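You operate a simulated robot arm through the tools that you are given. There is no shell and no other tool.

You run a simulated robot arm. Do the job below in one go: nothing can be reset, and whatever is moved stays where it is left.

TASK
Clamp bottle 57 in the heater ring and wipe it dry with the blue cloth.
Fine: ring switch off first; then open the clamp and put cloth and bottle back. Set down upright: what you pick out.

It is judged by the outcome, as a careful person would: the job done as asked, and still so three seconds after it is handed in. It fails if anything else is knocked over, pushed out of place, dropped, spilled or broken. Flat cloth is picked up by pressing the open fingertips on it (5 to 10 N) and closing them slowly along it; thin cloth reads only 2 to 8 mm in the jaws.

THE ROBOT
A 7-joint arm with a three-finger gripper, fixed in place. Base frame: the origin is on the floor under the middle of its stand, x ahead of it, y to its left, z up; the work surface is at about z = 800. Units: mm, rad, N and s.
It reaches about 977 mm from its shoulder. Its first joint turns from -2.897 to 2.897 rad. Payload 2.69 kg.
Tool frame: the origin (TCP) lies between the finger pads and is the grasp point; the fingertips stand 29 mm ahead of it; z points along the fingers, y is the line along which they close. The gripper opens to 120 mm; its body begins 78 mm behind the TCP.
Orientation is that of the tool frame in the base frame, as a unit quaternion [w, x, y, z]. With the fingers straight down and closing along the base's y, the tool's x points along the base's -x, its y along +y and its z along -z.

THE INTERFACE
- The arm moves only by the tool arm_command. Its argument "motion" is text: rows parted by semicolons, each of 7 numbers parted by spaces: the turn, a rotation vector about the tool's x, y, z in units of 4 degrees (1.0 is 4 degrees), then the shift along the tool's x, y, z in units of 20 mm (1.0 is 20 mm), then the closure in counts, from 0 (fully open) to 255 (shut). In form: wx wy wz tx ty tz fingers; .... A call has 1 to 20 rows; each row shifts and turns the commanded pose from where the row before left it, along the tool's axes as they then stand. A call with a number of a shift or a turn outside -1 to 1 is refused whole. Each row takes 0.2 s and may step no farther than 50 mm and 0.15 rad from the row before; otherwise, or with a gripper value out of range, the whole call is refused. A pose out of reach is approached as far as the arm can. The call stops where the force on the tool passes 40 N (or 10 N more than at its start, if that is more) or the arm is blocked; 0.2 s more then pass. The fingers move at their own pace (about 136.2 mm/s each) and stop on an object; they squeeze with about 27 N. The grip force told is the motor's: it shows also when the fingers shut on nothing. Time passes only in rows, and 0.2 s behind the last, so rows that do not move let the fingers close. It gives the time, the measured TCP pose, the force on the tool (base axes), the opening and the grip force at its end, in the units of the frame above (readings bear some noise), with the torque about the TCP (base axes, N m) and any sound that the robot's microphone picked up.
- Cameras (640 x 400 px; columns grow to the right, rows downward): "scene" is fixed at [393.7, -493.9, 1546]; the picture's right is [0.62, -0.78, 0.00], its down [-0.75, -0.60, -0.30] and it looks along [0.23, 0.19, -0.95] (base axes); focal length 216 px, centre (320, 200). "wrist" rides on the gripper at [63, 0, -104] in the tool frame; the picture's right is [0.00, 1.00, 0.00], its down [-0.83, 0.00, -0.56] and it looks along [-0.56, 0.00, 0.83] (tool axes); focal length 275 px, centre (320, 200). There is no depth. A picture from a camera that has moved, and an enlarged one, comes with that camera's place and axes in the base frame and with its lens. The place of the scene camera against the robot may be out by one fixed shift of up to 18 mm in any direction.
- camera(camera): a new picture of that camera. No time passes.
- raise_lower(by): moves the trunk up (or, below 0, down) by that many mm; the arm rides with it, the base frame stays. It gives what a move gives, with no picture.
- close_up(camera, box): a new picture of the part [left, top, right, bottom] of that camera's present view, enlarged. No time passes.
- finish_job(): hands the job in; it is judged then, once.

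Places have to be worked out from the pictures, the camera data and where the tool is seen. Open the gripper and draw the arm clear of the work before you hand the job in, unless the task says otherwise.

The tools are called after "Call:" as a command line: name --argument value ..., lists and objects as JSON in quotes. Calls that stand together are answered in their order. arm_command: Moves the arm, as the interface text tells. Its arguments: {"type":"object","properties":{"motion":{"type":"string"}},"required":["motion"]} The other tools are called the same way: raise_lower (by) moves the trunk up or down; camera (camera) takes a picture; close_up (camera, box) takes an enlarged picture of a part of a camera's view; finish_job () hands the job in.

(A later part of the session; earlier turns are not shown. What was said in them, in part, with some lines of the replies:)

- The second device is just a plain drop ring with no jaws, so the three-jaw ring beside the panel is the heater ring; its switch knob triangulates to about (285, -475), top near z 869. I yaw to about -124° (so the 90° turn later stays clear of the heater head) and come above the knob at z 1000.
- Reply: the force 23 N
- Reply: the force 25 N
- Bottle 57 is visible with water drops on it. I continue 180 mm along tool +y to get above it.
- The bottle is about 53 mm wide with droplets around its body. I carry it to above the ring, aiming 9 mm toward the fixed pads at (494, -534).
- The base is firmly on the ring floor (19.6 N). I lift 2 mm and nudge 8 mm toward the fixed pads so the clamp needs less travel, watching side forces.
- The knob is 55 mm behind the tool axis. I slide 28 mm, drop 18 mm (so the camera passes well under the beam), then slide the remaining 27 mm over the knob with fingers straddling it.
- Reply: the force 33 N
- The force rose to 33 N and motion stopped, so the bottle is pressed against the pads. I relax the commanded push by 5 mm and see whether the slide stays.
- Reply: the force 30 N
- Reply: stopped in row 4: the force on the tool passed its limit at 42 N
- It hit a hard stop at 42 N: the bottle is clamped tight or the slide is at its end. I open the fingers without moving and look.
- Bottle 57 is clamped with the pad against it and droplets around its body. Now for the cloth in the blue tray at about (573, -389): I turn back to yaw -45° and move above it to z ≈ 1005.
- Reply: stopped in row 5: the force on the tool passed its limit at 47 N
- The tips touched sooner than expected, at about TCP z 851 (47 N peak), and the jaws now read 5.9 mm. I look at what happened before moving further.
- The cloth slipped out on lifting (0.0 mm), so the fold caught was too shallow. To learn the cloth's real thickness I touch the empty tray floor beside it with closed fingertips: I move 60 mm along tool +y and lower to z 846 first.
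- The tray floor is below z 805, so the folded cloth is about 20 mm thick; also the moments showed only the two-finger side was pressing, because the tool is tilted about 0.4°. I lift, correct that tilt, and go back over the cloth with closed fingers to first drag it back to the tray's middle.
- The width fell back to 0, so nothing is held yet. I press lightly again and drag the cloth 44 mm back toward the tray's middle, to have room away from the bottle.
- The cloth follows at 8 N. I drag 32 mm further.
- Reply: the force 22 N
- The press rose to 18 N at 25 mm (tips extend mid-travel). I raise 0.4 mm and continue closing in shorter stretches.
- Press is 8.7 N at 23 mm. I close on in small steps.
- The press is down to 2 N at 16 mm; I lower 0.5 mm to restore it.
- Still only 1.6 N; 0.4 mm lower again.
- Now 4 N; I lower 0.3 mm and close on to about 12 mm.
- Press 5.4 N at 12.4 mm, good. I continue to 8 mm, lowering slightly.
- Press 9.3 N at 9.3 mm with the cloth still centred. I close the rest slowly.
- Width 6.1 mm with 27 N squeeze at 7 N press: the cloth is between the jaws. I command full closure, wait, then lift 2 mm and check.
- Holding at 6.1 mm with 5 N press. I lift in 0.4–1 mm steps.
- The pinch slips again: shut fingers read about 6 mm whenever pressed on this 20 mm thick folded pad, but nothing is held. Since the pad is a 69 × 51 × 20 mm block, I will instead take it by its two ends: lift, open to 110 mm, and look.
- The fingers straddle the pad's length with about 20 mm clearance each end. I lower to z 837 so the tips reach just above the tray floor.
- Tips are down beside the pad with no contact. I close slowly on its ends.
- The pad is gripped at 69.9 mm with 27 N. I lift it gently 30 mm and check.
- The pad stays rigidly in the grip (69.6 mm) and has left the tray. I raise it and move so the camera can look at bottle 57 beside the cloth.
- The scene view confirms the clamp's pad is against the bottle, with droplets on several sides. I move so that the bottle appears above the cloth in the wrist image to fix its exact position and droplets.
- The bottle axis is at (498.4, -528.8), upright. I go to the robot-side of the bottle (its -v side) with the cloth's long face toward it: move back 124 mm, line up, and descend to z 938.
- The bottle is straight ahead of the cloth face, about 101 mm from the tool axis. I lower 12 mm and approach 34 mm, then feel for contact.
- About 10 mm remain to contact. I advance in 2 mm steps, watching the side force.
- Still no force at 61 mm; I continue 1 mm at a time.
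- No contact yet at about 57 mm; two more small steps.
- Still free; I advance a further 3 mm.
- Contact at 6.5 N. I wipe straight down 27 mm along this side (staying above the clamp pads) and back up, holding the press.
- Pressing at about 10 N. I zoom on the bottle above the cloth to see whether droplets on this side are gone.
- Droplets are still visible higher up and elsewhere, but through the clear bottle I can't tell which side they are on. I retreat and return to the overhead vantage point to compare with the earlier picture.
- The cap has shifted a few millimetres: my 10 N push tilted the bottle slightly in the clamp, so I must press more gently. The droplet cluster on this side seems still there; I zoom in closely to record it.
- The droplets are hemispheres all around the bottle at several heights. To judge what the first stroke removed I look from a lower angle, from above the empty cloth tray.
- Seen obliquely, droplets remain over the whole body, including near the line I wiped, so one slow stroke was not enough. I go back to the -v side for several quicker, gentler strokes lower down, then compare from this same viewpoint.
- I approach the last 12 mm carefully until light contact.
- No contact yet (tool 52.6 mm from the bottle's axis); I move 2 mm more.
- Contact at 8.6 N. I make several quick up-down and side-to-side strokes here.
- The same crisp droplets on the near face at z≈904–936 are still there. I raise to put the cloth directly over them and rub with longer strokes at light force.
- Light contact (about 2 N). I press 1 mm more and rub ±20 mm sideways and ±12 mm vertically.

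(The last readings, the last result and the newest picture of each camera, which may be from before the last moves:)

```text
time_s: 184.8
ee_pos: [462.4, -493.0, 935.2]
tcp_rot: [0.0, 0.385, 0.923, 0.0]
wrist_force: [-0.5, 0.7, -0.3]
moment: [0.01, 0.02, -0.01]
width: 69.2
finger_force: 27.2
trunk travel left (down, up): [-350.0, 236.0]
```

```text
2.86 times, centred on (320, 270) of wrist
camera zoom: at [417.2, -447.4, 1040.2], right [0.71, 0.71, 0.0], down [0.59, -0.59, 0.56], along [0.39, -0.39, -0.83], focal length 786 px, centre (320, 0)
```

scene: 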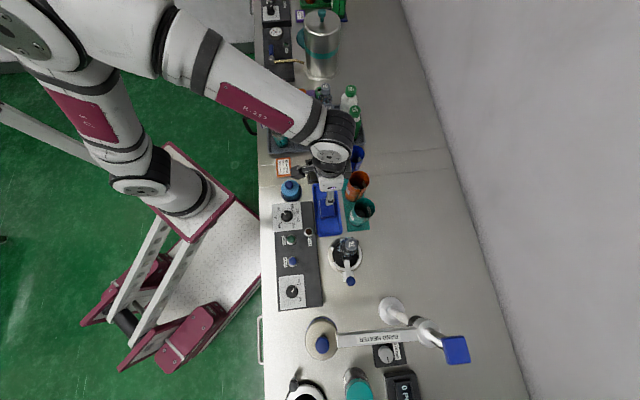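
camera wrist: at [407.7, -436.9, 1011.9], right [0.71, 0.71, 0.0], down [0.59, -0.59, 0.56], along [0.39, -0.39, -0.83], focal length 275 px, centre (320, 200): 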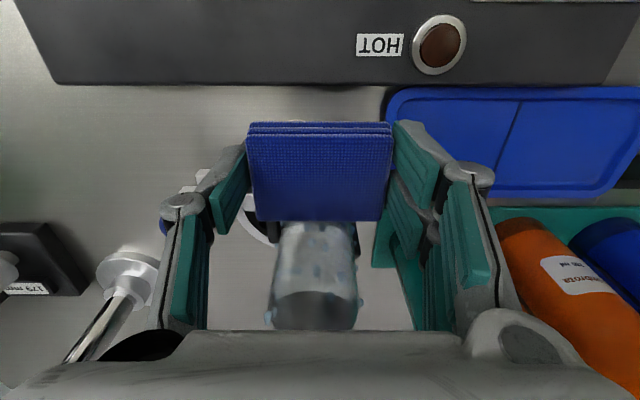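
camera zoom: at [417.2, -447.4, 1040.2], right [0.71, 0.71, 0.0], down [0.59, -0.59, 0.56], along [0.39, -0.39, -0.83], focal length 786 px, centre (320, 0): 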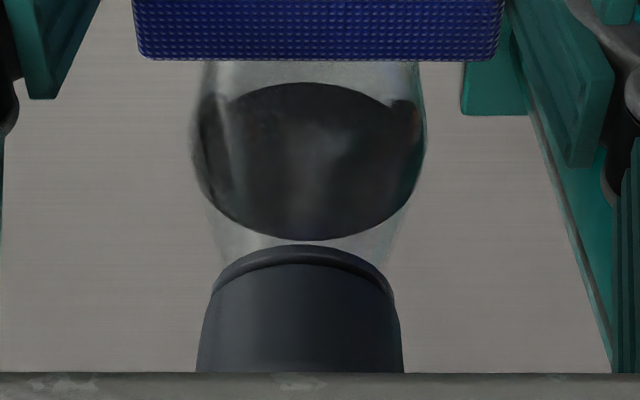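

The visible droplets have disappeared after this rubbing. I back off and check the whole bottle from the oblique viewpoint and the scene camera.

Call:
arm_command --motion "0 0 0 0.5 0 0 140;0 0 0 0.9 0 0 140;0 0 0 0.9 0 0 140;0 0 0 -0.2 0.9 0.2 140;0 0 0 -0.44 0.95 0.2 140;0 0 0 -0.44 0.95 0.2 140;0 0 0 -0.44 0.95 0.2 140;0 0 0 -0.44 0.95 0.2 140;0 0 0 -0.44 0.95 0.2 140;0 0 0 -0.44 0.9 0.2 140;0 0 0 0 0 0 140"

Call:
close_up --camera "wrist" --box '[20, 100, 200, 320]'

Call:
close_up --camera "scene" --box '[330, 230, 370, 264]'

```text
time_s: 187.2
ee_pos: [562.6, -408.1, 904.8]
tcp_rot: [0.0, 0.384, 0.923, 0.0]
wrist_force: [-0.2, 0.5, 0.5]
moment: [-0.01, 0.0, -0.02]
width: 69.1
finger_force: 27.5
trunk travel left (down, up): [-350.0, 236.0]
```

```text
1.82 times, centred on (110, 210) of wrist
camera zoom: at [518.3, -363.4, 1009.8], right [0.71, 0.71, 0.0], down [0.59, -0.59, 0.56], along [0.39, -0.39, -0.83], focal length 500 px, centre (702, 182)
```

zoom: 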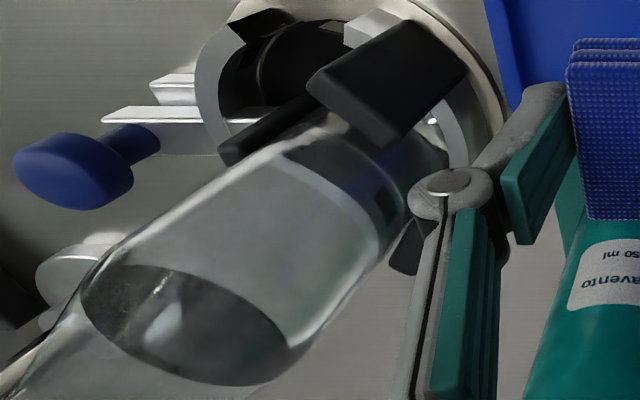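

```text
11.76 times, centred on (350, 247) of scene
camera zoom: at [393.7, -493.9, 1546.0], right [0.62, -0.78, 0.0], down [-0.75, -0.6, -0.3], along [0.23, 0.19, -0.95], focal length 2546 px, centre (-33, -353)
```

zoom: 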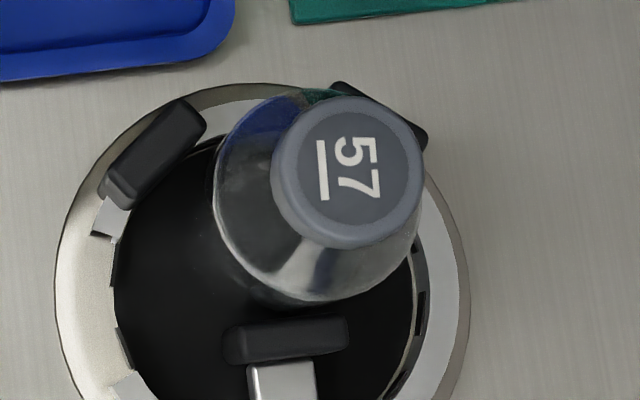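

All droplets are gone from every side I can see: the bottle is dry, and the cap is back at its upright position. Now I return the cloth: move back over the tray centre and lower to z 858.

Call:
arm_command --motion "0 0 0 0.18 0.37 0 140;0 0 0 0.18 0.37 0 140;0 0 0 0 0 0.8 140;0 0 0 0 0 0.8 140;0 0 0 0 0 0.7 140;0 0 0 0 0 0 140"

Call:
camera --camera "wrist"

Call:
close_up --camera "wrist" --box '[130, 60, 510, 260]'

```text
time_s: 188.6
ee_pos: [569.7, -391.8, 860.6]
tcp_rot: [0.0, 0.384, 0.923, 0.0]
wrist_force: [-0.1, 0.0, 0.2]
moment: [-0.02, 0.0, 0.02]
width: 68.9
finger_force: 26.4
trunk travel left (down, up): [-350.0, 236.0]
```

```text
taken
camera wrist: at [523.5, -346.5, 966.7], right [0.71, 0.71, 0.0], down [0.59, -0.59, 0.56], along [0.39, -0.39, -0.83], focal length 275 px, centre (320, 200)
```

wrist: 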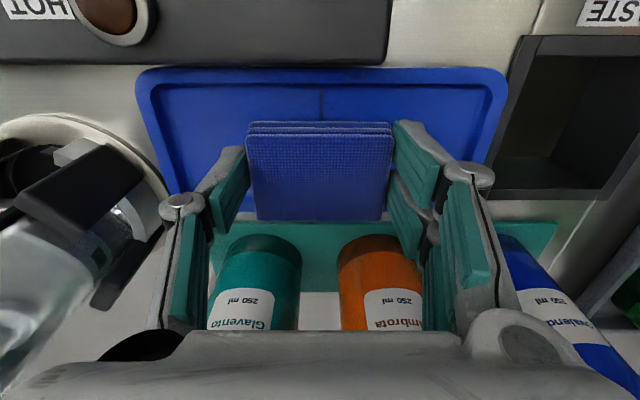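

```text
1.68 times, centred on (320, 160) of wrist
camera zoom: at [523.5, -346.5, 966.7], right [0.71, 0.71, 0.0], down [0.59, -0.59, 0.56], along [0.39, -0.39, -0.83], focal length 464 px, centre (320, 267)
```

zoom: 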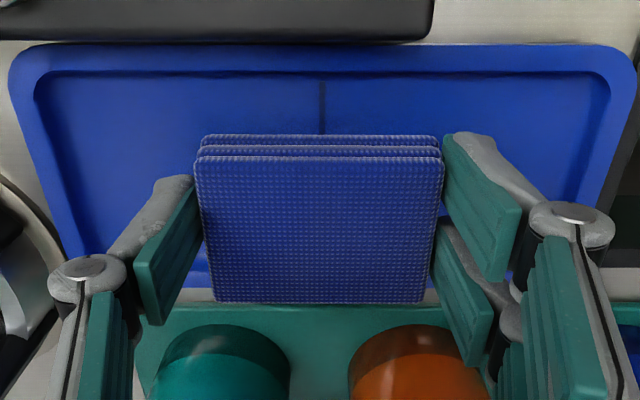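

The cloth is centred on the tray's mark. I lower straight down 20 mm, then feel for the floor.

Call:
arm_command --motion "0 0 0 0 0 0.4 140;0 0 0 0 0 0.3 140;0 0 0 0 0 0.2 140;0 0 0 0 0 0.1 140;0 0 0 0 0 0 140"

```text
time_s: 189.8
ee_pos: [569.4, -391.3, 841.9]
tcp_rot: [0.0, 0.384, 0.923, 0.0]
wrist_force: [0.7, 0.8, 0.5]
moment: [0.05, 0.03, 0.02]
width: 68.8
finger_force: 27.0
trunk travel left (down, up): [-350.0, 236.0]
```

No contact yet at 841.9; I lower in 1 mm steps.

Call:
arm_command --motion "0 0 0 0 0 0.05 140;0 0 0 0 0 0.05 140;0 0 0 0 0 0.05 140;0 0 0 0 0 0 140"

```text
time_s: 190.8
ee_pos: [568.8, -391.6, 838.1]
tcp_rot: [0.0, 0.384, 0.923, 0.0]
wrist_force: [-0.1, 0.3, 0.4]
moment: [0.0, -0.05, 0.01]
width: 69.1
finger_force: 27.3
trunk travel left (down, up): [-350.0, 236.0]
```

Still no floor contact; another 1.5 mm.

Call:
arm_command --motion "0 0 0 0 0 0.04 140;0 0 0 0 0 0.04 140;0 0 0 0 0 0 140"

```text
time_s: 191.6
ee_pos: [568.7, -393.1, 836.2]
tcp_rot: [0.001, 0.384, 0.923, 0.0]
wrist_force: [0.4, 5.2, 27.6]
moment: [0.11, -0.13, -0.01]
width: 69.1
finger_force: 27.2
trunk travel left (down, up): [-350.0, 236.0]
```

The pad is down (27 N). I ease up 0.8 mm and open the fingers slowly, then rise.

Call:
arm_command --motion "0 0 0 0 0 -0.04 140;0 0 0 0 0 0 115;0 0 0 0 0 0 100;0 0 0 0 0 0 85;0 0 0 0 0 0 65;0 0 0 0 0 0 45;0 0 0 0 0 0 30;0 0 0 0 0 -0.5 30;0 0 0 0 0 -0.8 30;0 0 0 0 0 -1 30;0 0 0 0 0 -1 30;0 0 0 0 0 -1 30;0 0 0 0 0 -1 30;0 0 0 0 0 -1 30;0 0 0 0 0 -1 30"

Call:
camera --camera "wrist"

Call:
close_up --camera "wrist" --box '[200, 0, 440, 180]'

```text
time_s: 194.8
ee_pos: [570.1, -393.8, 981.7]
tcp_rot: [0.0, 0.384, 0.923, 0.0]
wrist_force: [-0.3, -0.2, 0.8]
moment: [0.02, 0.02, -0.02]
width: 105.4
finger_force: 0.0
trunk travel left (down, up): [-350.0, 236.0]
```

```text
taken
camera wrist: at [524.6, -347.8, 1087.5], right [0.71, 0.71, 0.0], down [0.59, -0.59, 0.56], along [0.39, -0.39, -0.83], focal length 275 px, centre (320, 200)
```

wrist: 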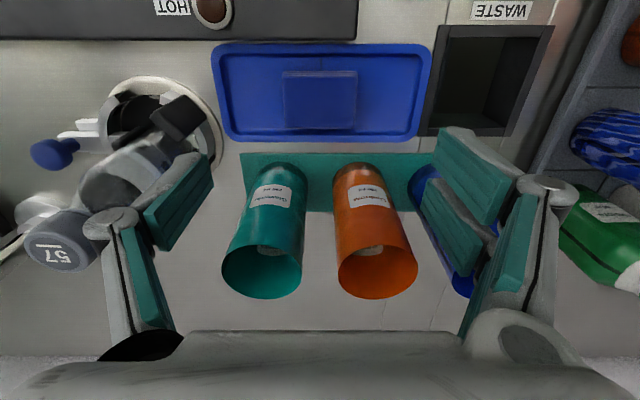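

```text
2.22 times, centred on (320, 90) of wrist
camera zoom: at [524.6, -347.8, 1087.5], right [0.71, 0.71, 0.0], down [0.59, -0.59, 0.56], along [0.39, -0.39, -0.83], focal length 612 px, centre (320, 444)
```

zoom: 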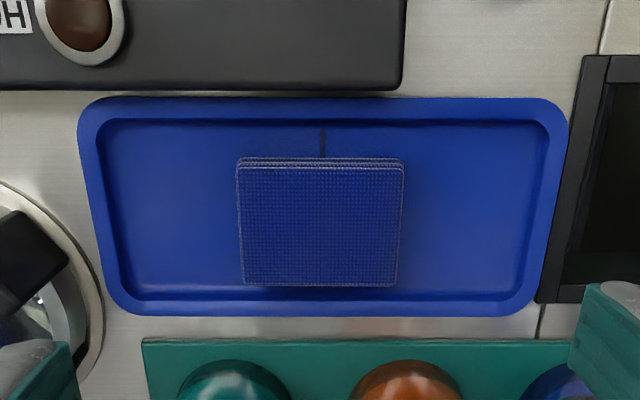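

The cloth lies flat and centred in its tray again. Next the clamp: I rise, travel back toward the lever, and turn to yaw +45° as before.

Call:
arm_command --motion "0 0 0 0 0 -1 60;0 0 0 0 0 -1 127;0 0 0 0 0 -1 127;0 0 0 0 0 -1 127;0 0 0 0 0 -1 127;0 0 0 0 0 -1 127;0 0 0 0 0 -1 127;0 0 0 -0.177 -0.93 0 127;0 0 0 -0.177 -0.93 0 127;0 0 0 -0.177 -0.93 0 127;0 0 0 -0.177 -0.93 0 127;0 0 0 -0.177 -0.93 0 127;0 0 0 -0.177 -0.93 0 127;0 0 0 -0.177 -0.93 0 127;0 0 0 -0.177 -0.93 0 127;0 0 0 -0.177 -0.93 0 127;0 0 0 -0.177 -0.93 0 127;0 0 0 -0.177 -0.93 0 127;0 0 0 -0.177 -0.93 0 127"

Call:
arm_command --motion "0 0 -1 0 0 0 127;0 0 -1 0 0 0 127;0 0 -1 0 0 0 127;0 0 -1 0 0 0 127;0 0 -1 0 0 0 127;0 0 -1 0 0 0 127;0 0 -1 0 0 0 127;0 0 -1 0 0 0 127;0 0 -1 0 0 0 127;0 0 -1 0 0 0 127;0 0 -1 0 0 0 127;0 0 -1 0 0 0 127;0 0 -1 0 0 0 127;0 0 -1 0 0 0 127;0 0 -1 0 0 0 127;0 0 -1 0 0 0 127;0 0 -1 0 0 0 127;0 0 -1 0 0 0 127;0 0 -1 0 0 0 127;0 0 -1 0 0 0 127"

Call:
arm_command --motion "0 0 -1 0 0 0 127;0 0 -1 0 0 0 127;0 0 -0.55 0 0 0 127;0 0 0 0 0 0 127"

Call:
camera --camera "wrist"

Call:
close_up --camera "wrist" --box '[230, 0, 430, 200]'

```text
time_s: 198.8
ee_pos: [440.2, -579.9, 1122.3]
tcp_rot: [0.0, 0.383, 0.924, 0.0]
wrist_force: [0.7, 0.6, -0.1]
moment: [-0.04, -0.01, -0.03]
width: 60.3
finger_force: 0.1
trunk travel left (down, up): [-350.0, 236.0]
```

```text
time_s: 203.0
ee_pos: [440.5, -578.5, 1122.7]
tcp_rot: [0.0, -0.3, 0.954, 0.0]
wrist_force: [1.3, 0.5, 0.8]
moment: [0.03, 0.01, 0.0]
width: 60.0
finger_force: 0.1
trunk travel left (down, up): [-350.0, 236.0]
```

```text
time_s: 204.0
ee_pos: [440.6, -578.4, 1123.2]
tcp_rot: [0.0, -0.382, 0.924, 0.0]
wrist_force: [0.8, -0.1, 0.3]
moment: [-0.01, 0.0, -0.02]
width: 60.5
finger_force: 0.1
trunk travel left (down, up): [-350.0, 236.0]
```

```text
taken
camera wrist: at [396.3, -622.8, 1228.5], right [-0.71, 0.7, 0.0], down [0.58, 0.59, 0.56], along [0.39, 0.39, -0.83], focal length 275 px, centre (320, 200)
```

wrist: 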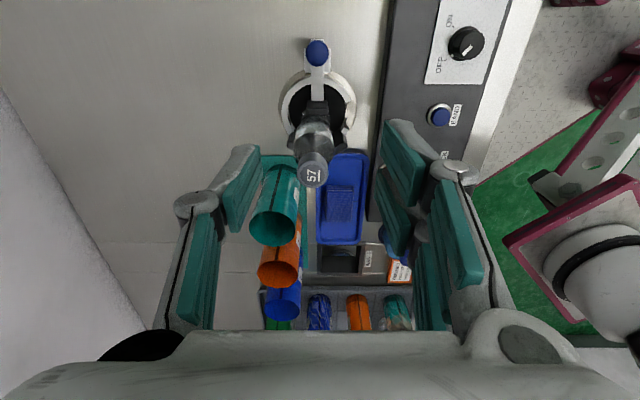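

```text
2.00 times, centred on (330, 100) of wrist
camera zoom: at [396.3, -622.8, 1228.5], right [-0.71, 0.7, 0.0], down [0.58, 0.59, 0.56], along [0.39, 0.39, -0.83], focal length 551 px, centre (300, 400)
```

zoom: 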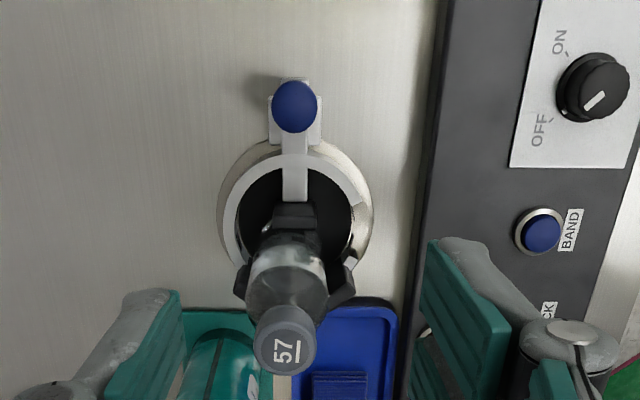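

The bottle looks dry from this side too; the knob is 25 mm behind the tool and 3.6 mm to the side. I correct sideways and descend to z 886.

Call:
arm_command --motion "0 0 0 0 -0.1 0.98 127;0 0 0 0 -0.08 0.98 127;0 0 0 0 0 0.98 127;0 0 0 0 0 0.98 127;0 0 0 0 0 0.98 127;0 0 0 0 0 0.98 127;0 0 0 0 0 0.98 127;0 0 0 0 0 0.98 127;0 0 0 0 0 0.98 127;0 0 0 0 0 0.98 127;0 0 0 0 0 0.98 127;0 0 0 0 0 0.98 127;0 0 0 0 0 0 127"

Call:
camera --camera "wrist"

Call:
close_up --camera "scene" --box '[300, 220, 470, 370]'

```text
time_s: 206.8
ee_pos: [444.6, -580.9, 887.8]
tcp_rot: [-0.001, -0.382, 0.924, 0.0]
wrist_force: [0.9, 0.1, 0.9]
moment: [0.02, -0.02, 0.01]
width: 60.4
finger_force: 0.1
trunk travel left (down, up): [-350.0, 236.0]
```

```text
taken
camera wrist: at [399.9, -625.7, 992.6], right [-0.71, 0.7, 0.0], down [0.58, 0.59, 0.56], along [0.39, 0.39, -0.83], focal length 275 px, centre (320, 200)
```

wrist: 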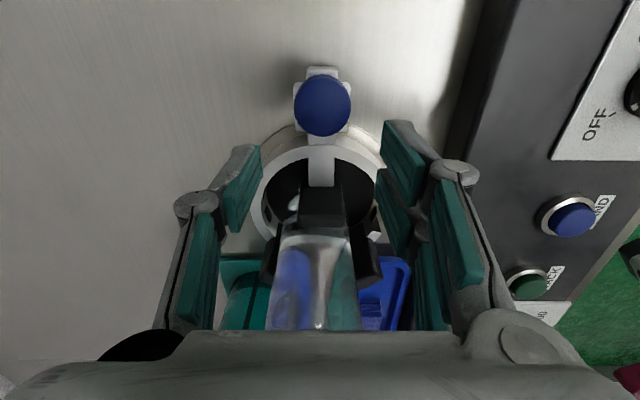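

```text
2.67 times, centred on (385, 295) of scene
camera zoom: at [393.7, -493.9, 1546.0], right [0.62, -0.78, 0.0], down [-0.75, -0.6, -0.3], along [0.23, 0.19, -0.95], focal length 577 px, centre (147, -53)
```

zoom: 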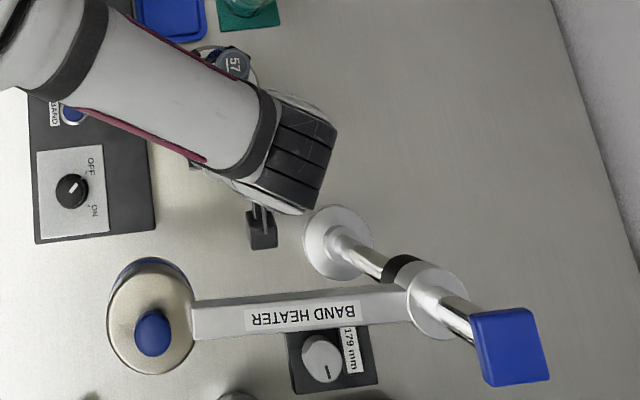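

The knob is 27 mm behind. I slide over it and lower to z 863.

Call:
arm_command --motion "0 0 0 0.45 0.03 0 127;0 0 0 0.45 0.04 0 127;0 0 0 0.44 0 0 127;0 0 0 0 0 0.4 127;0 0 0 0 0 0.4 127;0 0 0 0 0 0.4 127;0 0 0 0 0 0 127"

Call:
camera --camera "wrist"

```text
time_s: 208.4
ee_pos: [424.1, -601.3, 862.6]
tcp_rot: [0.0, -0.382, 0.924, 0.0]
wrist_force: [0.3, 0.4, 0.4]
moment: [0.02, -0.03, -0.01]
width: 60.2
finger_force: 0.0
trunk travel left (down, up): [-350.0, 236.0]
```

```text
taken
camera wrist: at [379.1, -644.7, 967.9], right [-0.71, 0.7, 0.0], down [0.58, 0.59, 0.56], along [0.39, 0.39, -0.83], focal length 275 px, centre (320, 200)
```

wrist: 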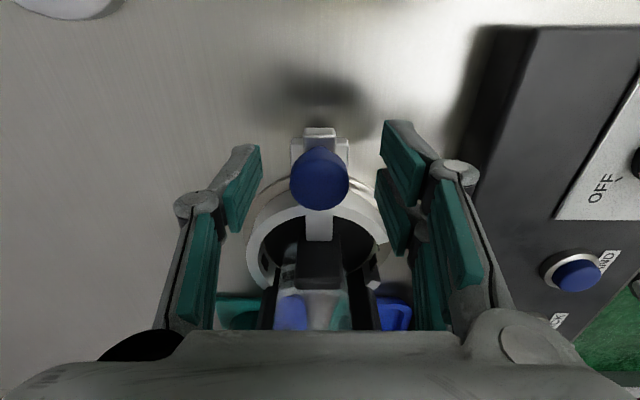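

The knob sits between the fingers. I close on it.

Call:
arm_command --motion "0 0 0 0 0 0 145;0 0 0 0 0 0 160;0 0 0 0 0 0 175;0 0 0 0 0 0 190;0 0 0 0 0 0 210;0 0 0 0 0 0 230;0 0 0 0 0 0 230"

```text
time_s: 210.0
ee_pos: [423.5, -601.3, 863.3]
tcp_rot: [0.0, -0.383, 0.924, -0.001]
wrist_force: [2.1, -2.3, -1.3]
moment: [-0.12, 0.01, 0.04]
width: 26.9
finger_force: 45.1
trunk travel left (down, up): [-350.0, 236.0]
```

Gripped (26.9 mm). I pull the slide back (tool +x) in 4 mm steps to open the clamp.

Call:
arm_command --motion "0 0 0 0.2 0 0 230;0 0 0 0.2 0 0 230;0 0 0 0.2 0 0 230;0 0 0 0.2 0 0 230;0 0 0 0 0 0 230"

Call:
camera --camera "wrist"

Call:
close_up --camera "scene" --box '[330, 220, 390, 270]'

```text
time_s: 211.2
ee_pos: [413.2, -612.2, 863.1]
tcp_rot: [-0.001, -0.383, 0.924, 0.001]
wrist_force: [15.6, -6.4, -21.5]
moment: [-0.15, -0.51, -0.07]
width: 27.3
finger_force: 44.6
trunk travel left (down, up): [-350.0, 236.0]
```

```text
taken
camera wrist: at [368.3, -656.3, 968.0], right [-0.71, 0.7, 0.0], down [0.58, 0.59, 0.56], along [0.39, 0.4, -0.83], focal length 275 px, centre (320, 200)
```

wrist: 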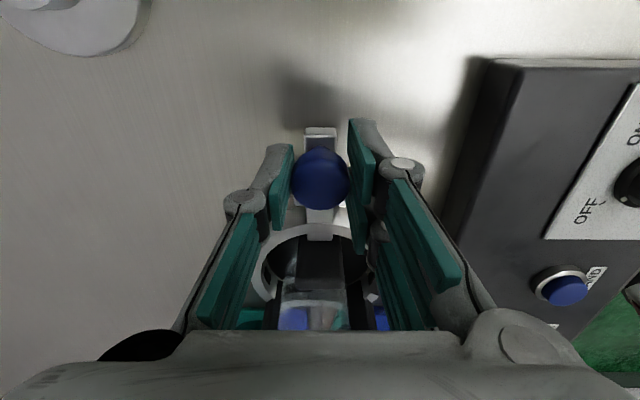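

```text
8.00 times, centred on (360, 245) of scene
camera zoom: at [393.7, -493.9, 1546.0], right [0.62, -0.78, 0.0], down [-0.75, -0.6, -0.3], along [0.23, 0.19, -0.95], focal length 1731 px, centre (0, -160)
```

zoom: 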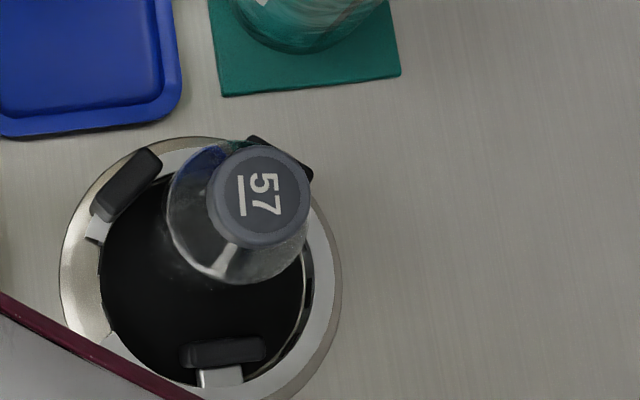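

The pad has come off and the bottle stands by itself. I continue pulling the slide fully back, easing down 1 mm.

Call:
arm_command --motion "0 0 0 0.2 0 0.05 230;0 0 0 0.2 0 0 230;0 0 0 0.2 0 0 230;0 0 0 0.2 0 0 230;0 0 0 0 0 0 230"

Call:
close_up --camera "scene" --box '[330, 220, 390, 270]'

```text
time_s: 212.4
ee_pos: [400.7, -624.7, 863.3]
tcp_rot: [0.0, -0.383, 0.924, -0.001]
wrist_force: [12.1, -7.6, -9.2]
moment: [-0.28, -0.3, -0.08]
width: 27.1
finger_force: 44.7
trunk travel left (down, up): [-350.0, 236.0]
```

```text
8.00 times, centred on (360, 245) of scene
camera zoom: at [393.7, -493.9, 1546.0], right [0.62, -0.78, 0.0], down [-0.75, -0.6, -0.3], along [0.23, 0.19, -0.95], focal length 1731 px, centre (0, -160)
```

zoom: 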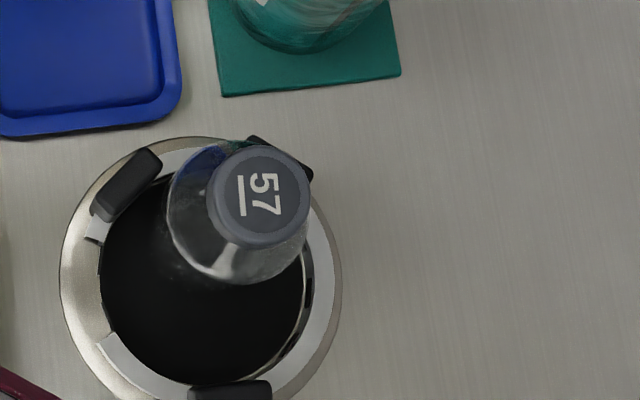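

The slide is back at its original open position. I release the knob, rise 20 mm, slide ring-side 55 mm out from under the beam, and go up.

Call:
arm_command --motion "0 0 0 0 0 0 200;0 0 0 0 0 0 160;0 0 0 0 0 0 127;0 0 0 0 0 0 127;0 0 0 0 0 -0.4 127;0 0 0 0 0 -0.6 127;0 0 0 -0.7 0 0 127;0 0 0 -0.7 0 0 127;0 0 0 -0.7 0 0 127;0 0 0 -0.7 0 0 127;0 0 0 0 0 -0.8 127;0 0 0 0 0 -1 127;0 0 0 0 0 -1 127;0 0 0 0 0 -1 127;0 0 0 0 0 -1 127;0 0 0 0 0 -1 127;0 0 0 0 0 -1 127;0 0 0 0 0 -1 127;0 0 0 0 0 -1 127"

Call:
camera --camera "wrist"

Call:
close_up --camera "wrist" --box '[230, 0, 430, 200]'

```text
time_s: 216.4
ee_pos: [439.8, -580.7, 1059.4]
tcp_rot: [0.0, -0.383, 0.924, 0.0]
wrist_force: [-0.8, 0.7, -0.4]
moment: [0.03, 0.03, -0.03]
width: 60.3
finger_force: 0.0
trunk travel left (down, up): [-350.0, 236.0]
```

```text
taken
camera wrist: at [395.0, -625.0, 1164.6], right [-0.71, 0.7, 0.0], down [0.58, 0.59, 0.56], along [0.39, 0.39, -0.83], focal length 275 px, centre (320, 200)
```

wrist: 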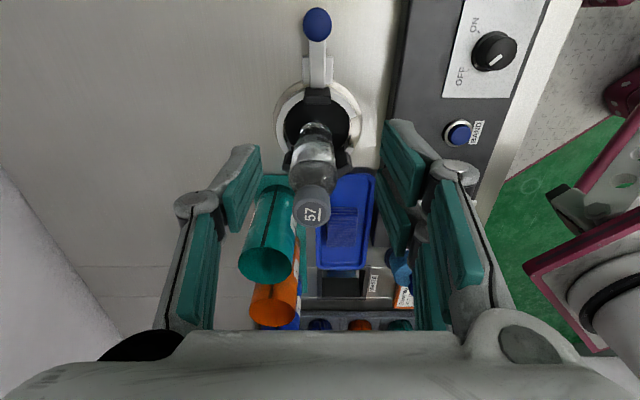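

```text
2.00 times, centred on (330, 100) of wrist
camera zoom: at [395.0, -625.0, 1164.6], right [-0.71, 0.7, 0.0], down [0.58, 0.59, 0.56], along [0.39, 0.39, -0.83], focal length 551 px, centre (300, 400)
```

zoom: 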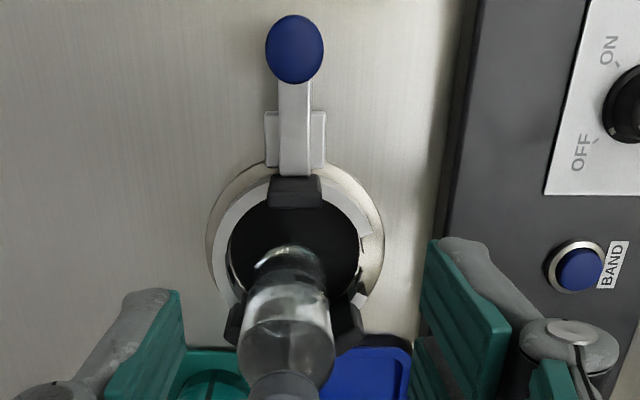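

The clamp is open and bottle 57 stands dry and upright in the ring, switch on OFF. I rise, turn back to yaw -45° and move above the cap.

Call:
arm_command --motion "0 0 0 0 0 -1 127;0 0 0 0 0 -1 127;0 0 1 0 0 -0.5 127;0 0 1 0 0 0 127;0 0 1 0 0 0 127;0 0 1 0 0 0 127;0 0 1 0 0 0 127;0 0 1 0 0 0 127;0 0 1 0 0 0 127;0 0 1 0 0 0 127;0 0 1 0 0 0 127;0 0 1 0 0 0 127;0 0 1 0 0 0 127;0 0 1 0 0 0 127;0 0 1 0 0 0 127;0 0 1 0 0 0 127;0 0 1 0 0 0 127;0 0 1 0 0 0 127;0 0 1 0 0 0 127;0 0 1 0 0 0 127"

Call:
arm_command --motion "0 0 1 0 0 0 127;0 0 1 0 0 0 127;0 0 1 0 0 0 127;0 0 1 0 0 0 127;0 0 0.5 0 0 0 127;0 0 0 -0.057 0.975 0 127;0 0 0 -0.057 0.975 0 127;0 0 0 -0.057 0.975 0 127;0 0 0 -0.057 0.975 0.5 127;0 0 0 0 0 1 127;0 0 0 0 0 1 127;0 0 0 0 0 0 127"

Call:
camera --camera "wrist"

Call:
close_up --camera "wrist" --box '[230, 20, 410, 170]'

```text
time_s: 220.6
ee_pos: [440.1, -582.2, 1109.7]
tcp_rot: [0.0, 0.234, 0.972, 0.0]
wrist_force: [-1.1, -0.5, 0.7]
moment: [0.03, 0.04, -0.02]
width: 60.1
finger_force: 0.1
trunk travel left (down, up): [-350.0, 236.0]
```

```text
time_s: 223.2
ee_pos: [496.0, -532.9, 1061.6]
tcp_rot: [0.0, 0.383, 0.924, 0.0]
wrist_force: [-0.6, 0.2, -0.3]
moment: [-0.02, 0.0, -0.01]
width: 60.3
finger_force: 0.0
trunk travel left (down, up): [-350.0, 236.0]
```

```text
taken
camera wrist: at [451.9, -487.1, 1164.3], right [0.7, 0.71, 0.0], down [0.59, -0.58, 0.56], along [0.4, -0.39, -0.83], focal length 275 px, centre (320, 200)
```

wrist: 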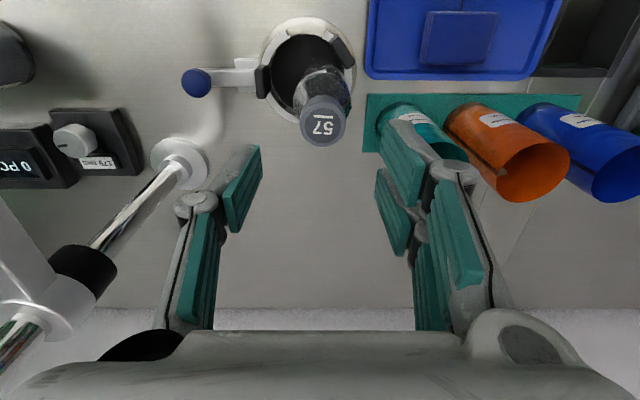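

```text
2.67 times, centred on (320, 95) of wrist
camera zoom: at [451.9, -487.1, 1164.3], right [0.7, 0.71, 0.0], down [0.59, -0.58, 0.56], along [0.4, -0.39, -0.83], focal length 734 px, centre (320, 480)
```

zoom: 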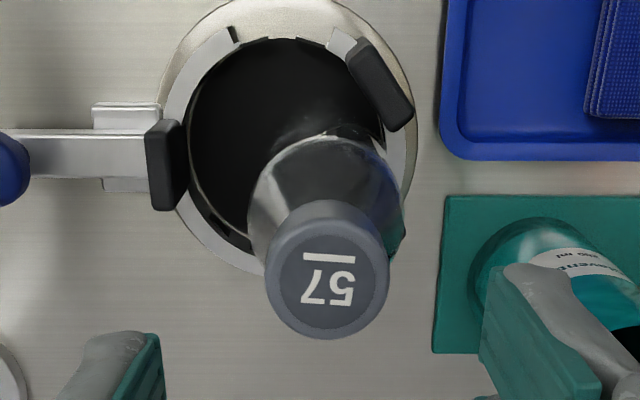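

The cap is within about 2 mm of the tool axis. I correct and descend to z 985.

Call:
arm_command --motion "0 0 0 -0.04 0.05 0.77 127;0 0 0 -0.03 0.05 0.77 127;0 0 0 0 0 0.77 127;0 0 0 0 0 0.77 127;0 0 0 0 0 0.77 127;0 0 0 0 0 0 127"

Call:
camera --camera "wrist"

```text
time_s: 224.6
ee_pos: [498.4, -531.2, 981.3]
tcp_rot: [0.0, 0.383, 0.924, 0.0]
wrist_force: [0.0, -0.4, 0.0]
moment: [0.01, 0.01, -0.01]
width: 60.4
finger_force: 0.1
trunk travel left (down, up): [-350.0, 236.0]
```

```text
taken
camera wrist: at [452.9, -486.1, 1086.8], right [0.7, 0.71, 0.0], down [0.59, -0.59, 0.56], along [0.4, -0.39, -0.83], focal length 275 px, centre (320, 200)
```

wrist: 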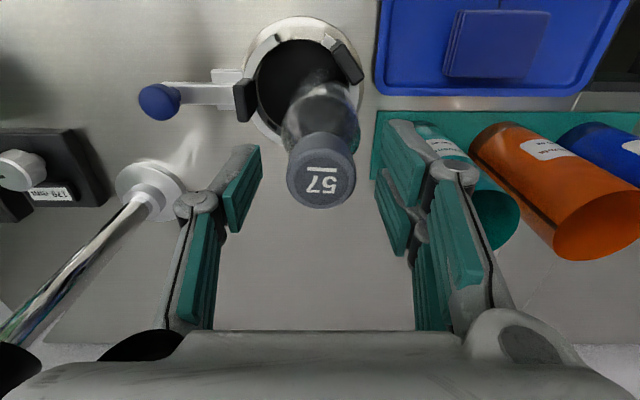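

The cap is centred. I lower 9 mm and close on it.

Call:
arm_command --motion "0 0 0 0 0 0.23 127;0 0 0 0 0 0.23 127;0 0 0 0 0 0 140;0 0 0 0 0 0 155;0 0 0 0 0 0 170;0 0 0 0 0 0 185;0 0 0 0 0 0 200;0 0 0 0 0 0 220;0 0 0 0 0 0 220"

Call:
camera --camera "wrist"

```text
time_s: 226.6
ee_pos: [500.4, -530.1, 971.7]
tcp_rot: [0.0, 0.383, 0.924, 0.0]
wrist_force: [-0.1, -0.5, 0.0]
moment: [-0.05, 0.04, -0.01]
width: 31.3
finger_force: 26.7
trunk travel left (down, up): [-350.0, 236.0]
```

```text
taken
camera wrist: at [454.9, -486.3, 1077.7], right [0.7, 0.71, 0.0], down [0.59, -0.58, 0.56], along [0.4, -0.39, -0.83], focal length 275 px, centre (320, 200)
```

wrist: 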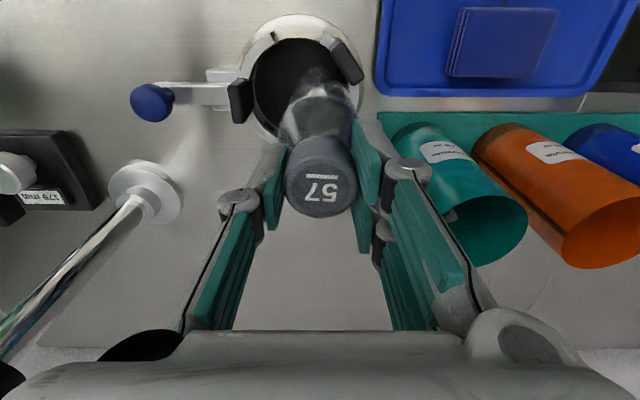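

The cap is gripped. I lift 3 mm, draw 5 mm away from the fixed pads, and raise it clear.

Call:
arm_command --motion "0 0 0 0 0 -0.15 220;0 0 0 0 -0.12 0 220;0 0 0 0 -0.13 0 220;0 0 0 0 0 -0.3 220;0 0 0 0 0 -0.5 220;0 0 0 0 0 -0.8 220;0 0 0 0 0 -1 220;0 0 0 0 0 -1 220;0 0 0 0 0 -1 220;0 0 0 0 0 -1 220;0 0 0 0 0 -1 220;0 0 0 0 0 -1 220;0 0 0 0 0 -1 220;0 0 0 0 0 -1 220;0 0 0 0 0 0 220"

Call:
camera --camera "wrist"

Call:
close_up --camera "wrist" --box '[250, 50, 390, 230]'

```text
time_s: 229.8
ee_pos: [498.3, -535.1, 1168.0]
tcp_rot: [0.001, 0.382, 0.924, 0.001]
wrist_force: [-0.4, -0.7, -3.2]
moment: [0.0, 0.02, -0.01]
width: 31.3
finger_force: 26.9
trunk travel left (down, up): [-350.0, 236.0]
```

```text
taken
camera wrist: at [452.8, -490.0, 1272.6], right [0.7, 0.71, 0.0], down [0.59, -0.59, 0.56], along [0.4, -0.39, -0.83], focal length 275 px, centre (320, 200)
```

wrist: 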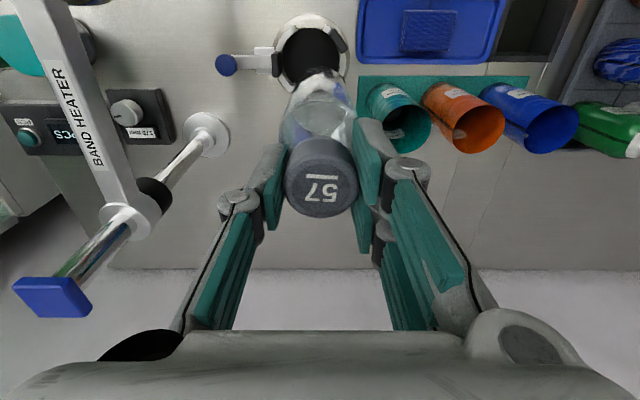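

```text
2.22 times, centred on (320, 140) of wrist
camera zoom: at [452.8, -490.0, 1272.6], right [0.7, 0.71, 0.0], down [0.59, -0.59, 0.56], along [0.4, -0.39, -0.83], focal length 612 px, centre (320, 333)
```

zoom: 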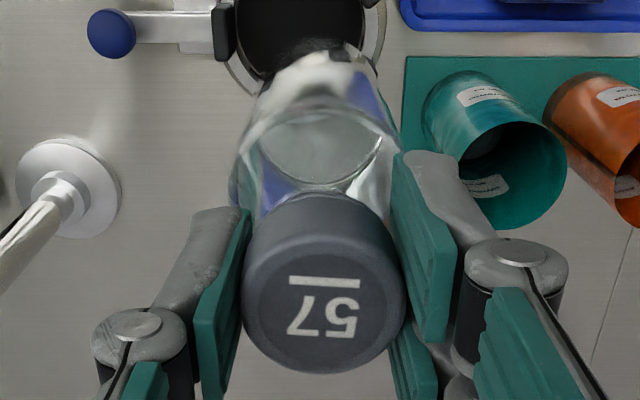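

The bottle is dry and hangs upright. I carry it back along the same high path toward the bottle tray.

Call:
arm_command --motion "0 0 0 0.08 0.4 0 220;0 0 0 0.15 0.8 0 220;0 0 0 0.187 0.978 0 220;0 0 0 0.187 0.978 0 220;0 0 0 0.187 0.978 0 220;0 0 0 0.187 0.978 0 220;0 0 0 0.187 0.978 0 220;0 0 0 0.187 0.978 0 220;0 0 0 0.187 0.978 0 220;0 0 0 0.187 0.978 0 220;0 0 0 0.187 0.978 0 220;0 0 0 0.187 0.978 0 220;0 0 0 0.187 0.978 0 220;0 0 0 0.187 0.978 0 220;0 0 0 0.187 0.978 0 220;0 0 0 0.187 0.978 0 220;0 0 0 0.187 0.978 0 220;0 0 0 0.187 0.978 0 220;0 0 0 0.187 0.978 0 220;0 0 0 0.187 0.978 0 220"

Call:
arm_command --motion "0 0 0 0.187 0.978 0 220;0 0 0 0.187 0.978 0 220;0 0 0 0.187 0.978 0 220;0 0 0 0.187 0.978 0 220;0 0 0 0.187 0.978 0 220;0 0 0 0.187 0.978 0 220;0 0 0 0.187 0.978 0 220;0 0 0 0.1 0.6 0 220;0 0 0 0 0 0 220"

Call:
camera --camera "wrist"

Call:
close_up --camera "scene" --box '[250, 60, 410, 170]'

```text
time_s: 234.0
ee_pos: [712.7, -215.5, 1169.0]
tcp_rot: [0.0, 0.383, 0.924, 0.0]
wrist_force: [0.2, 0.0, -2.9]
moment: [0.01, -0.01, -0.03]
width: 31.2
finger_force: 27.1
trunk travel left (down, up): [-350.0, 236.0]
```

```text
time_s: 236.0
ee_pos: [799.8, -91.5, 1169.0]
tcp_rot: [0.0, 0.383, 0.924, 0.0]
wrist_force: [-0.4, 0.4, -2.8]
moment: [0.02, 0.01, 0.0]
width: 31.4
finger_force: 27.3
trunk travel left (down, up): [-350.0, 236.0]
```

```text
taken
camera wrist: at [754.6, -46.7, 1274.0], right [0.7, 0.71, 0.0], down [0.59, -0.58, 0.56], along [0.39, -0.39, -0.83], focal length 275 px, centre (320, 200)
```

wrist: 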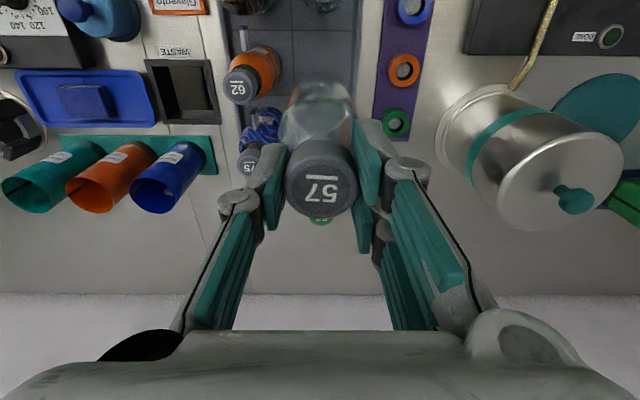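

```text
3.64 times, centred on (330, 115) of scene
camera zoom: at [393.7, -493.9, 1546.0], right [0.62, -0.78, 0.0], down [-0.75, -0.6, -0.3], along [0.23, 0.19, -0.95], focal length 787 px, centre (284, 509)
```

zoom: 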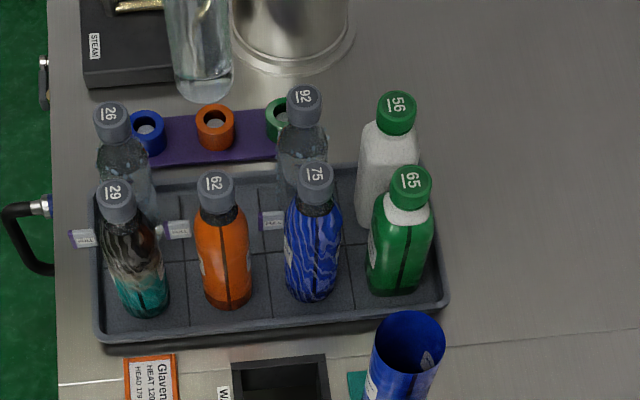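

Above its empty cell at (799.8, -91.5). I descend to z ≈ 1012 (base still above the tray floor) and check alignment.

Call:
arm_command --motion "0 0 0 0 0 0.87 220;0 0 0 0 0 0.87 220;0 0 0 0 0 0.87 220;0 0 0 0 0 0.87 220;0 0 0 0 0 0.87 220;0 0 0 0 0 0.87 220;0 0 0 0 0 0.87 220;0 0 0 0 0 0.87 220;0 0 0 0 0 0.87 220;0 0 0 0 0 0 220"

Call:
camera --camera "wrist"

Call:
close_up --camera "scene" --box '[250, 60, 370, 160]'

```text
time_s: 238.2
ee_pos: [799.0, -92.4, 1010.7]
tcp_rot: [0.0, 0.383, 0.924, 0.0]
wrist_force: [1.0, -0.4, -2.4]
moment: [0.0, 0.0, 0.01]
width: 31.3
finger_force: 27.4
trunk travel left (down, up): [-350.0, 236.0]
```

```text
taken
camera wrist: at [754.2, -46.9, 1115.7], right [0.7, 0.71, 0.0], down [0.59, -0.58, 0.56], along [0.4, -0.39, -0.83], focal length 275 px, centre (320, 200)
```

wrist: 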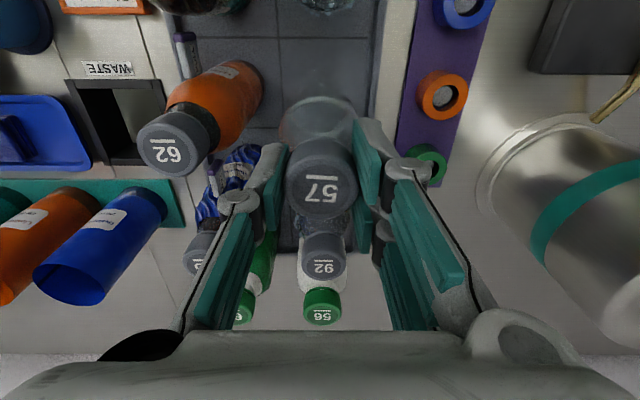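

```text
4.00 times, centred on (310, 110) of scene
camera zoom: at [393.7, -493.9, 1546.0], right [0.62, -0.78, 0.0], down [-0.75, -0.6, -0.3], along [0.23, 0.19, -0.95], focal length 866 px, centre (360, 560)
```

zoom: 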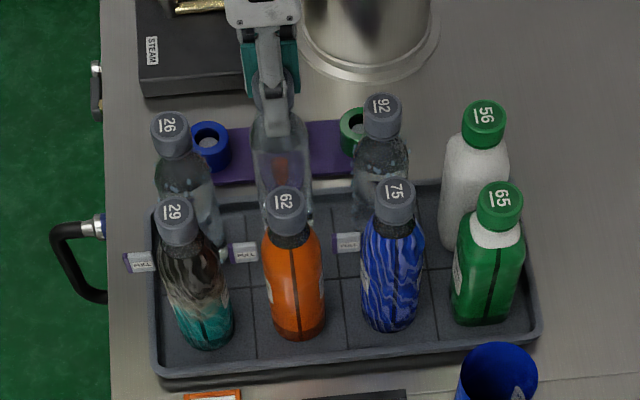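

Aligned with the cell, 2.8 mm short along tool y. I correct that and lower gently toward the tray floor.

Call:
arm_command --motion "0 0 0 0 0.14 0.3 220;0 0 0 0 0 0.4 220;0 0 0 0 0 0.4 220;0 0 0 0 0 0.3 220;0 0 0 0 0 0.15 220;0 0 0 0 0 0.15 220;0 0 0 0 0 0 220"

```text
time_s: 239.8
ee_pos: [799.8, -90.5, 977.7]
tcp_rot: [0.0, 0.383, 0.924, 0.0]
wrist_force: [0.7, 0.3, -2.8]
moment: [0.01, -0.01, 0.05]
width: 31.6
finger_force: 26.9
trunk travel left (down, up): [-350.0, 236.0]
```

Still hanging freely at z 977.7. I continue in 1.5–2 mm steps.

Call:
arm_command --motion "0 0 0 0 0 0.08 220;0 0 0 0 0 0.08 220;0 0 0 0 0 0.05 220;0 0 0 0 0 0 220"

```text
time_s: 240.8
ee_pos: [801.1, -90.4, 973.6]
tcp_rot: [0.0, 0.383, 0.924, 0.0]
wrist_force: [-0.4, 0.1, -3.5]
moment: [0.0, 0.02, -0.02]
width: 31.2
finger_force: 26.5
trunk travel left (down, up): [-350.0, 236.0]
```

Not yet touching; another 1.5 mm.

Call:
arm_command --motion "0 0 0 0 0 0.04 220;0 0 0 0 0 0.04 220;0 0 0 0 0 0 220"

```text
time_s: 241.6
ee_pos: [801.4, -89.7, 971.5]
tcp_rot: [-0.001, 0.383, 0.924, 0.0]
wrist_force: [-1.3, -0.5, -3.0]
moment: [0.05, -0.03, 0.02]
width: 31.4
finger_force: 26.5
trunk travel left (down, up): [-350.0, 236.0]
```

Load still -3 N; I lower 1 mm more.

Call:
arm_command --motion "0 0 0 0 0 0.04 220;0 0 0 0 0 0.03 220;0 0 0 0 0 0 220"

```text
time_s: 242.4
ee_pos: [801.4, -89.5, 971.8]
tcp_rot: [0.002, 0.383, 0.924, 0.0]
wrist_force: [-0.8, -3.6, 14.2]
moment: [-0.27, -0.01, -0.01]
width: 31.0
finger_force: 27.0
trunk travel left (down, up): [-350.0, 236.0]
```

The bottle is standing (14 N). I ease up 0.5 mm, open slowly to 60 mm and rise straight up.

Call:
arm_command --motion "0 0 0 0 0 -0.025 220;0 0 0 0 0 0 205;0 0 0 0 0 0 190;0 0 0 0 0 0 175;0 0 0 0 0 0 160;0 0 0 0 0 0 145;0 0 0 0 0 0 127;0 0 0 0 0 0 127;0 0 0 0 0 -0.4 127;0 0 0 0 0 -0.6 127;0 0 0 0 0 -0.8 127;0 0 0 0 0 -1 127;0 0 0 0 0 -1 127;0 0 0 0 0 -1 127;0 0 0 0 0 -1 127;0 0 0 0 0 -1 127"

Call:
camera --camera "wrist"

Call:
close_up --camera "scene" --box '[250, 60, 370, 160]'

```text
time_s: 245.8
ee_pos: [802.7, -89.0, 1104.7]
tcp_rot: [0.0, 0.383, 0.924, -0.001]
wrist_force: [1.1, -0.1, -1.3]
moment: [-0.01, 0.01, 0.0]
width: 60.3
finger_force: 0.0
trunk travel left (down, up): [-350.0, 236.0]
```

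```text
taken
camera wrist: at [757.0, -43.8, 1210.0], right [0.7, 0.71, 0.0], down [0.59, -0.58, 0.56], along [0.4, -0.39, -0.83], focal length 275 px, centre (320, 200)
```

wrist: 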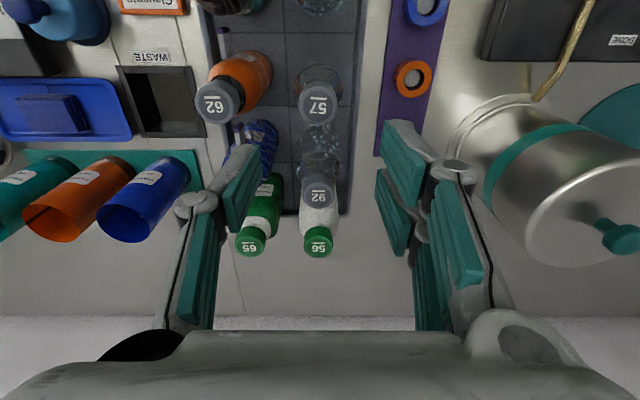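

```text
4.00 times, centred on (310, 110) of scene
camera zoom: at [393.7, -493.9, 1546.0], right [0.62, -0.78, 0.0], down [-0.75, -0.6, -0.3], along [0.23, 0.19, -0.95], focal length 866 px, centre (360, 560)
```

zoom: 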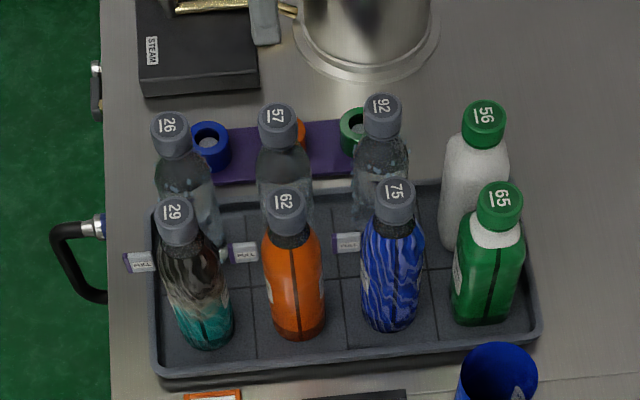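

Bottle 57 stands upright and dry back in its cell, the others undisturbed. I rise, draw the arm back to about its starting place and open the gripper fully.

Call:
arm_command --motion "0 0 0 0 0 -1 127;0 0 0 0 0 -1 127;0 0 0 0 0 -1 127;0 0 0 0.33 -0.99 0 127;0 0 0 0.33 -0.99 0 127;0 0 0 0.33 -0.99 0 127;0 0 0 0.33 -0.99 0 127;0 0 0 0.33 -0.99 0 127;0 0 0 0.33 -0.99 0 127;0 0 0 0.33 -0.99 0 127;0 0 0 0.33 -0.99 0 127;0 0 0 0.33 -0.99 0 80;0 0 0 0.33 -0.99 0 40;0 0 0 0.33 -0.99 0 0;0 0 0 0.33 -0.99 0 0;0 0 0 0.33 -0.99 0 0;0 0 0 0 0 0 0"

Call:
camera --camera "scene"

Call:
camera --camera "wrist"

Call:
close_up --camera "scene" --box '[265, 150, 400, 315]'

Call:
close_up --camera "scene" --box '[250, 60, 410, 170]'

Call:
close_up --camera "scene" --box '[260, 280, 480, 400]'

```text
time_s: 249.4
ee_pos: [561.5, -210.2, 1166.5]
tcp_rot: [-0.001, 0.382, 0.924, 0.0]
wrist_force: [0.3, 0.0, -0.1]
moment: [-0.02, -0.02, 0.02]
width: 120.1
finger_force: 0.0
trunk travel left (down, up): [-350.0, 236.0]
```

```text
taken
```

scene: 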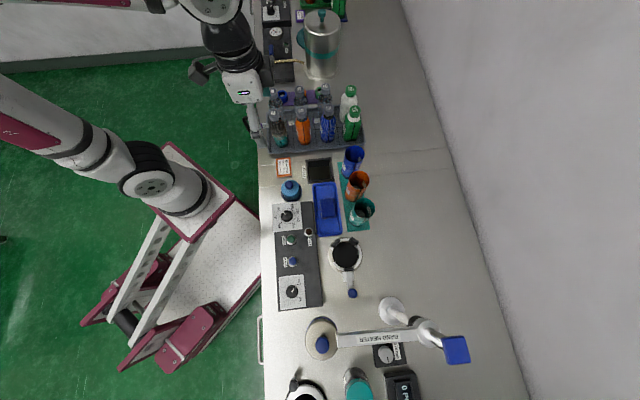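

```text
taken
camera wrist: at [516.2, -164.7, 1272.2], right [0.7, 0.71, 0.0], down [0.59, -0.58, 0.56], along [0.4, -0.39, -0.83], focal length 275 px, centre (320, 200)
```

wrist: 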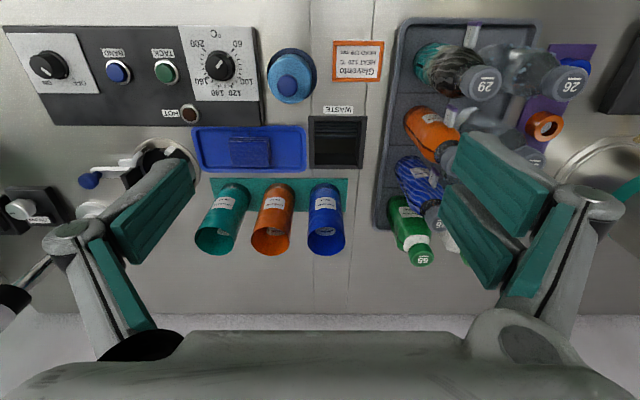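

```text
2.42 times, centred on (332, 232) of scene
camera zoom: at [393.7, -493.9, 1546.0], right [0.62, -0.78, 0.0], down [-0.75, -0.6, -0.3], along [0.23, 0.19, -0.95], focal length 525 px, centre (290, 121)
```

zoom: 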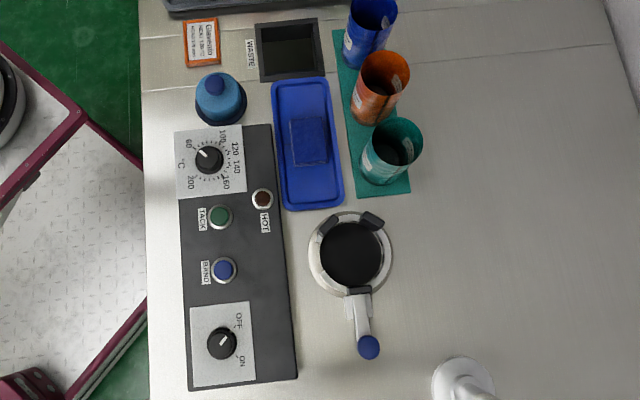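

```text
3.64 times, centred on (330, 115) of scene
camera zoom: at [393.7, -493.9, 1546.0], right [0.62, -0.78, 0.0], down [-0.75, -0.6, -0.3], along [0.23, 0.19, -0.95], focal length 787 px, centre (284, 509)
```

zoom: 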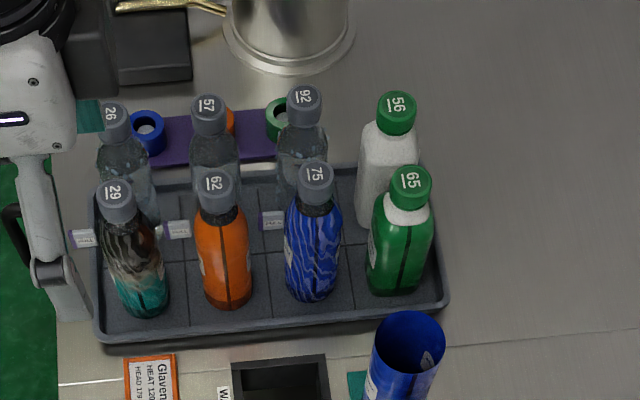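

```text
2.91 times, centred on (370, 340) of scene
camera zoom: at [393.7, -493.9, 1546.0], right [0.62, -0.78, 0.0], down [-0.75, -0.6, -0.3], along [0.23, 0.19, -0.95], focal length 630 px, centre (174, -207)
```

zoom: 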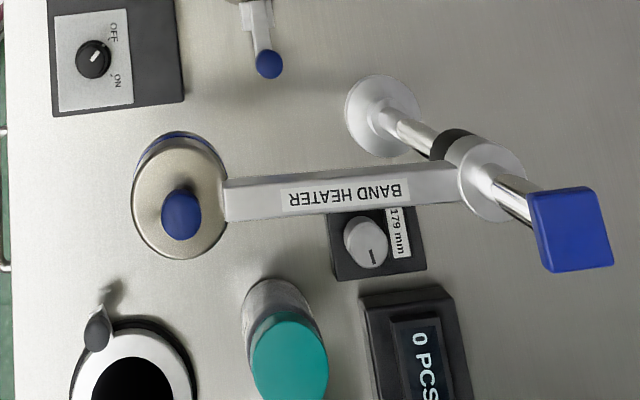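

Final check: the switch is on OFF, the clamp is open with its slide back, the cloth lies in its tray, and bottle 57 stands dry in its cell. Nothing else has moved, and the gripper is open and clear. I hand in the job.

Call:
finish_job

```text
The job is handed in.
```

Bottle 57 was clamped in the heater ring, wiped dry with the blue cloth and put back upright in its tray cell. I handed the job in; no verdict has come back yet.

- **Ring switch:** it was on ON at the start. I read "ring switch off first" as before everything else, so I turned it to OFF before clamping, and it is still OFF.
- **Clamping:** the slide held the bottle against the fixed pads. My first wipe, at about 10 N, tilted the bottle slightly in the clamp, and it came back upright as I wiped on.
- **Wiping:** no droplets are left on any side I could see.
- **Cloth:** the finger pinch kept slipping, so I picked the folded cloth up by its two ends. It slid around in its tray during those attempts. It is now flat in its tray, within a few millimetres of where it started.
- **Clamp:** it is open, with the slide back where it started.
- **Surroundings:** in the final pictures nothing else was knocked over or moved. The gripper is fully open and clear of the work.
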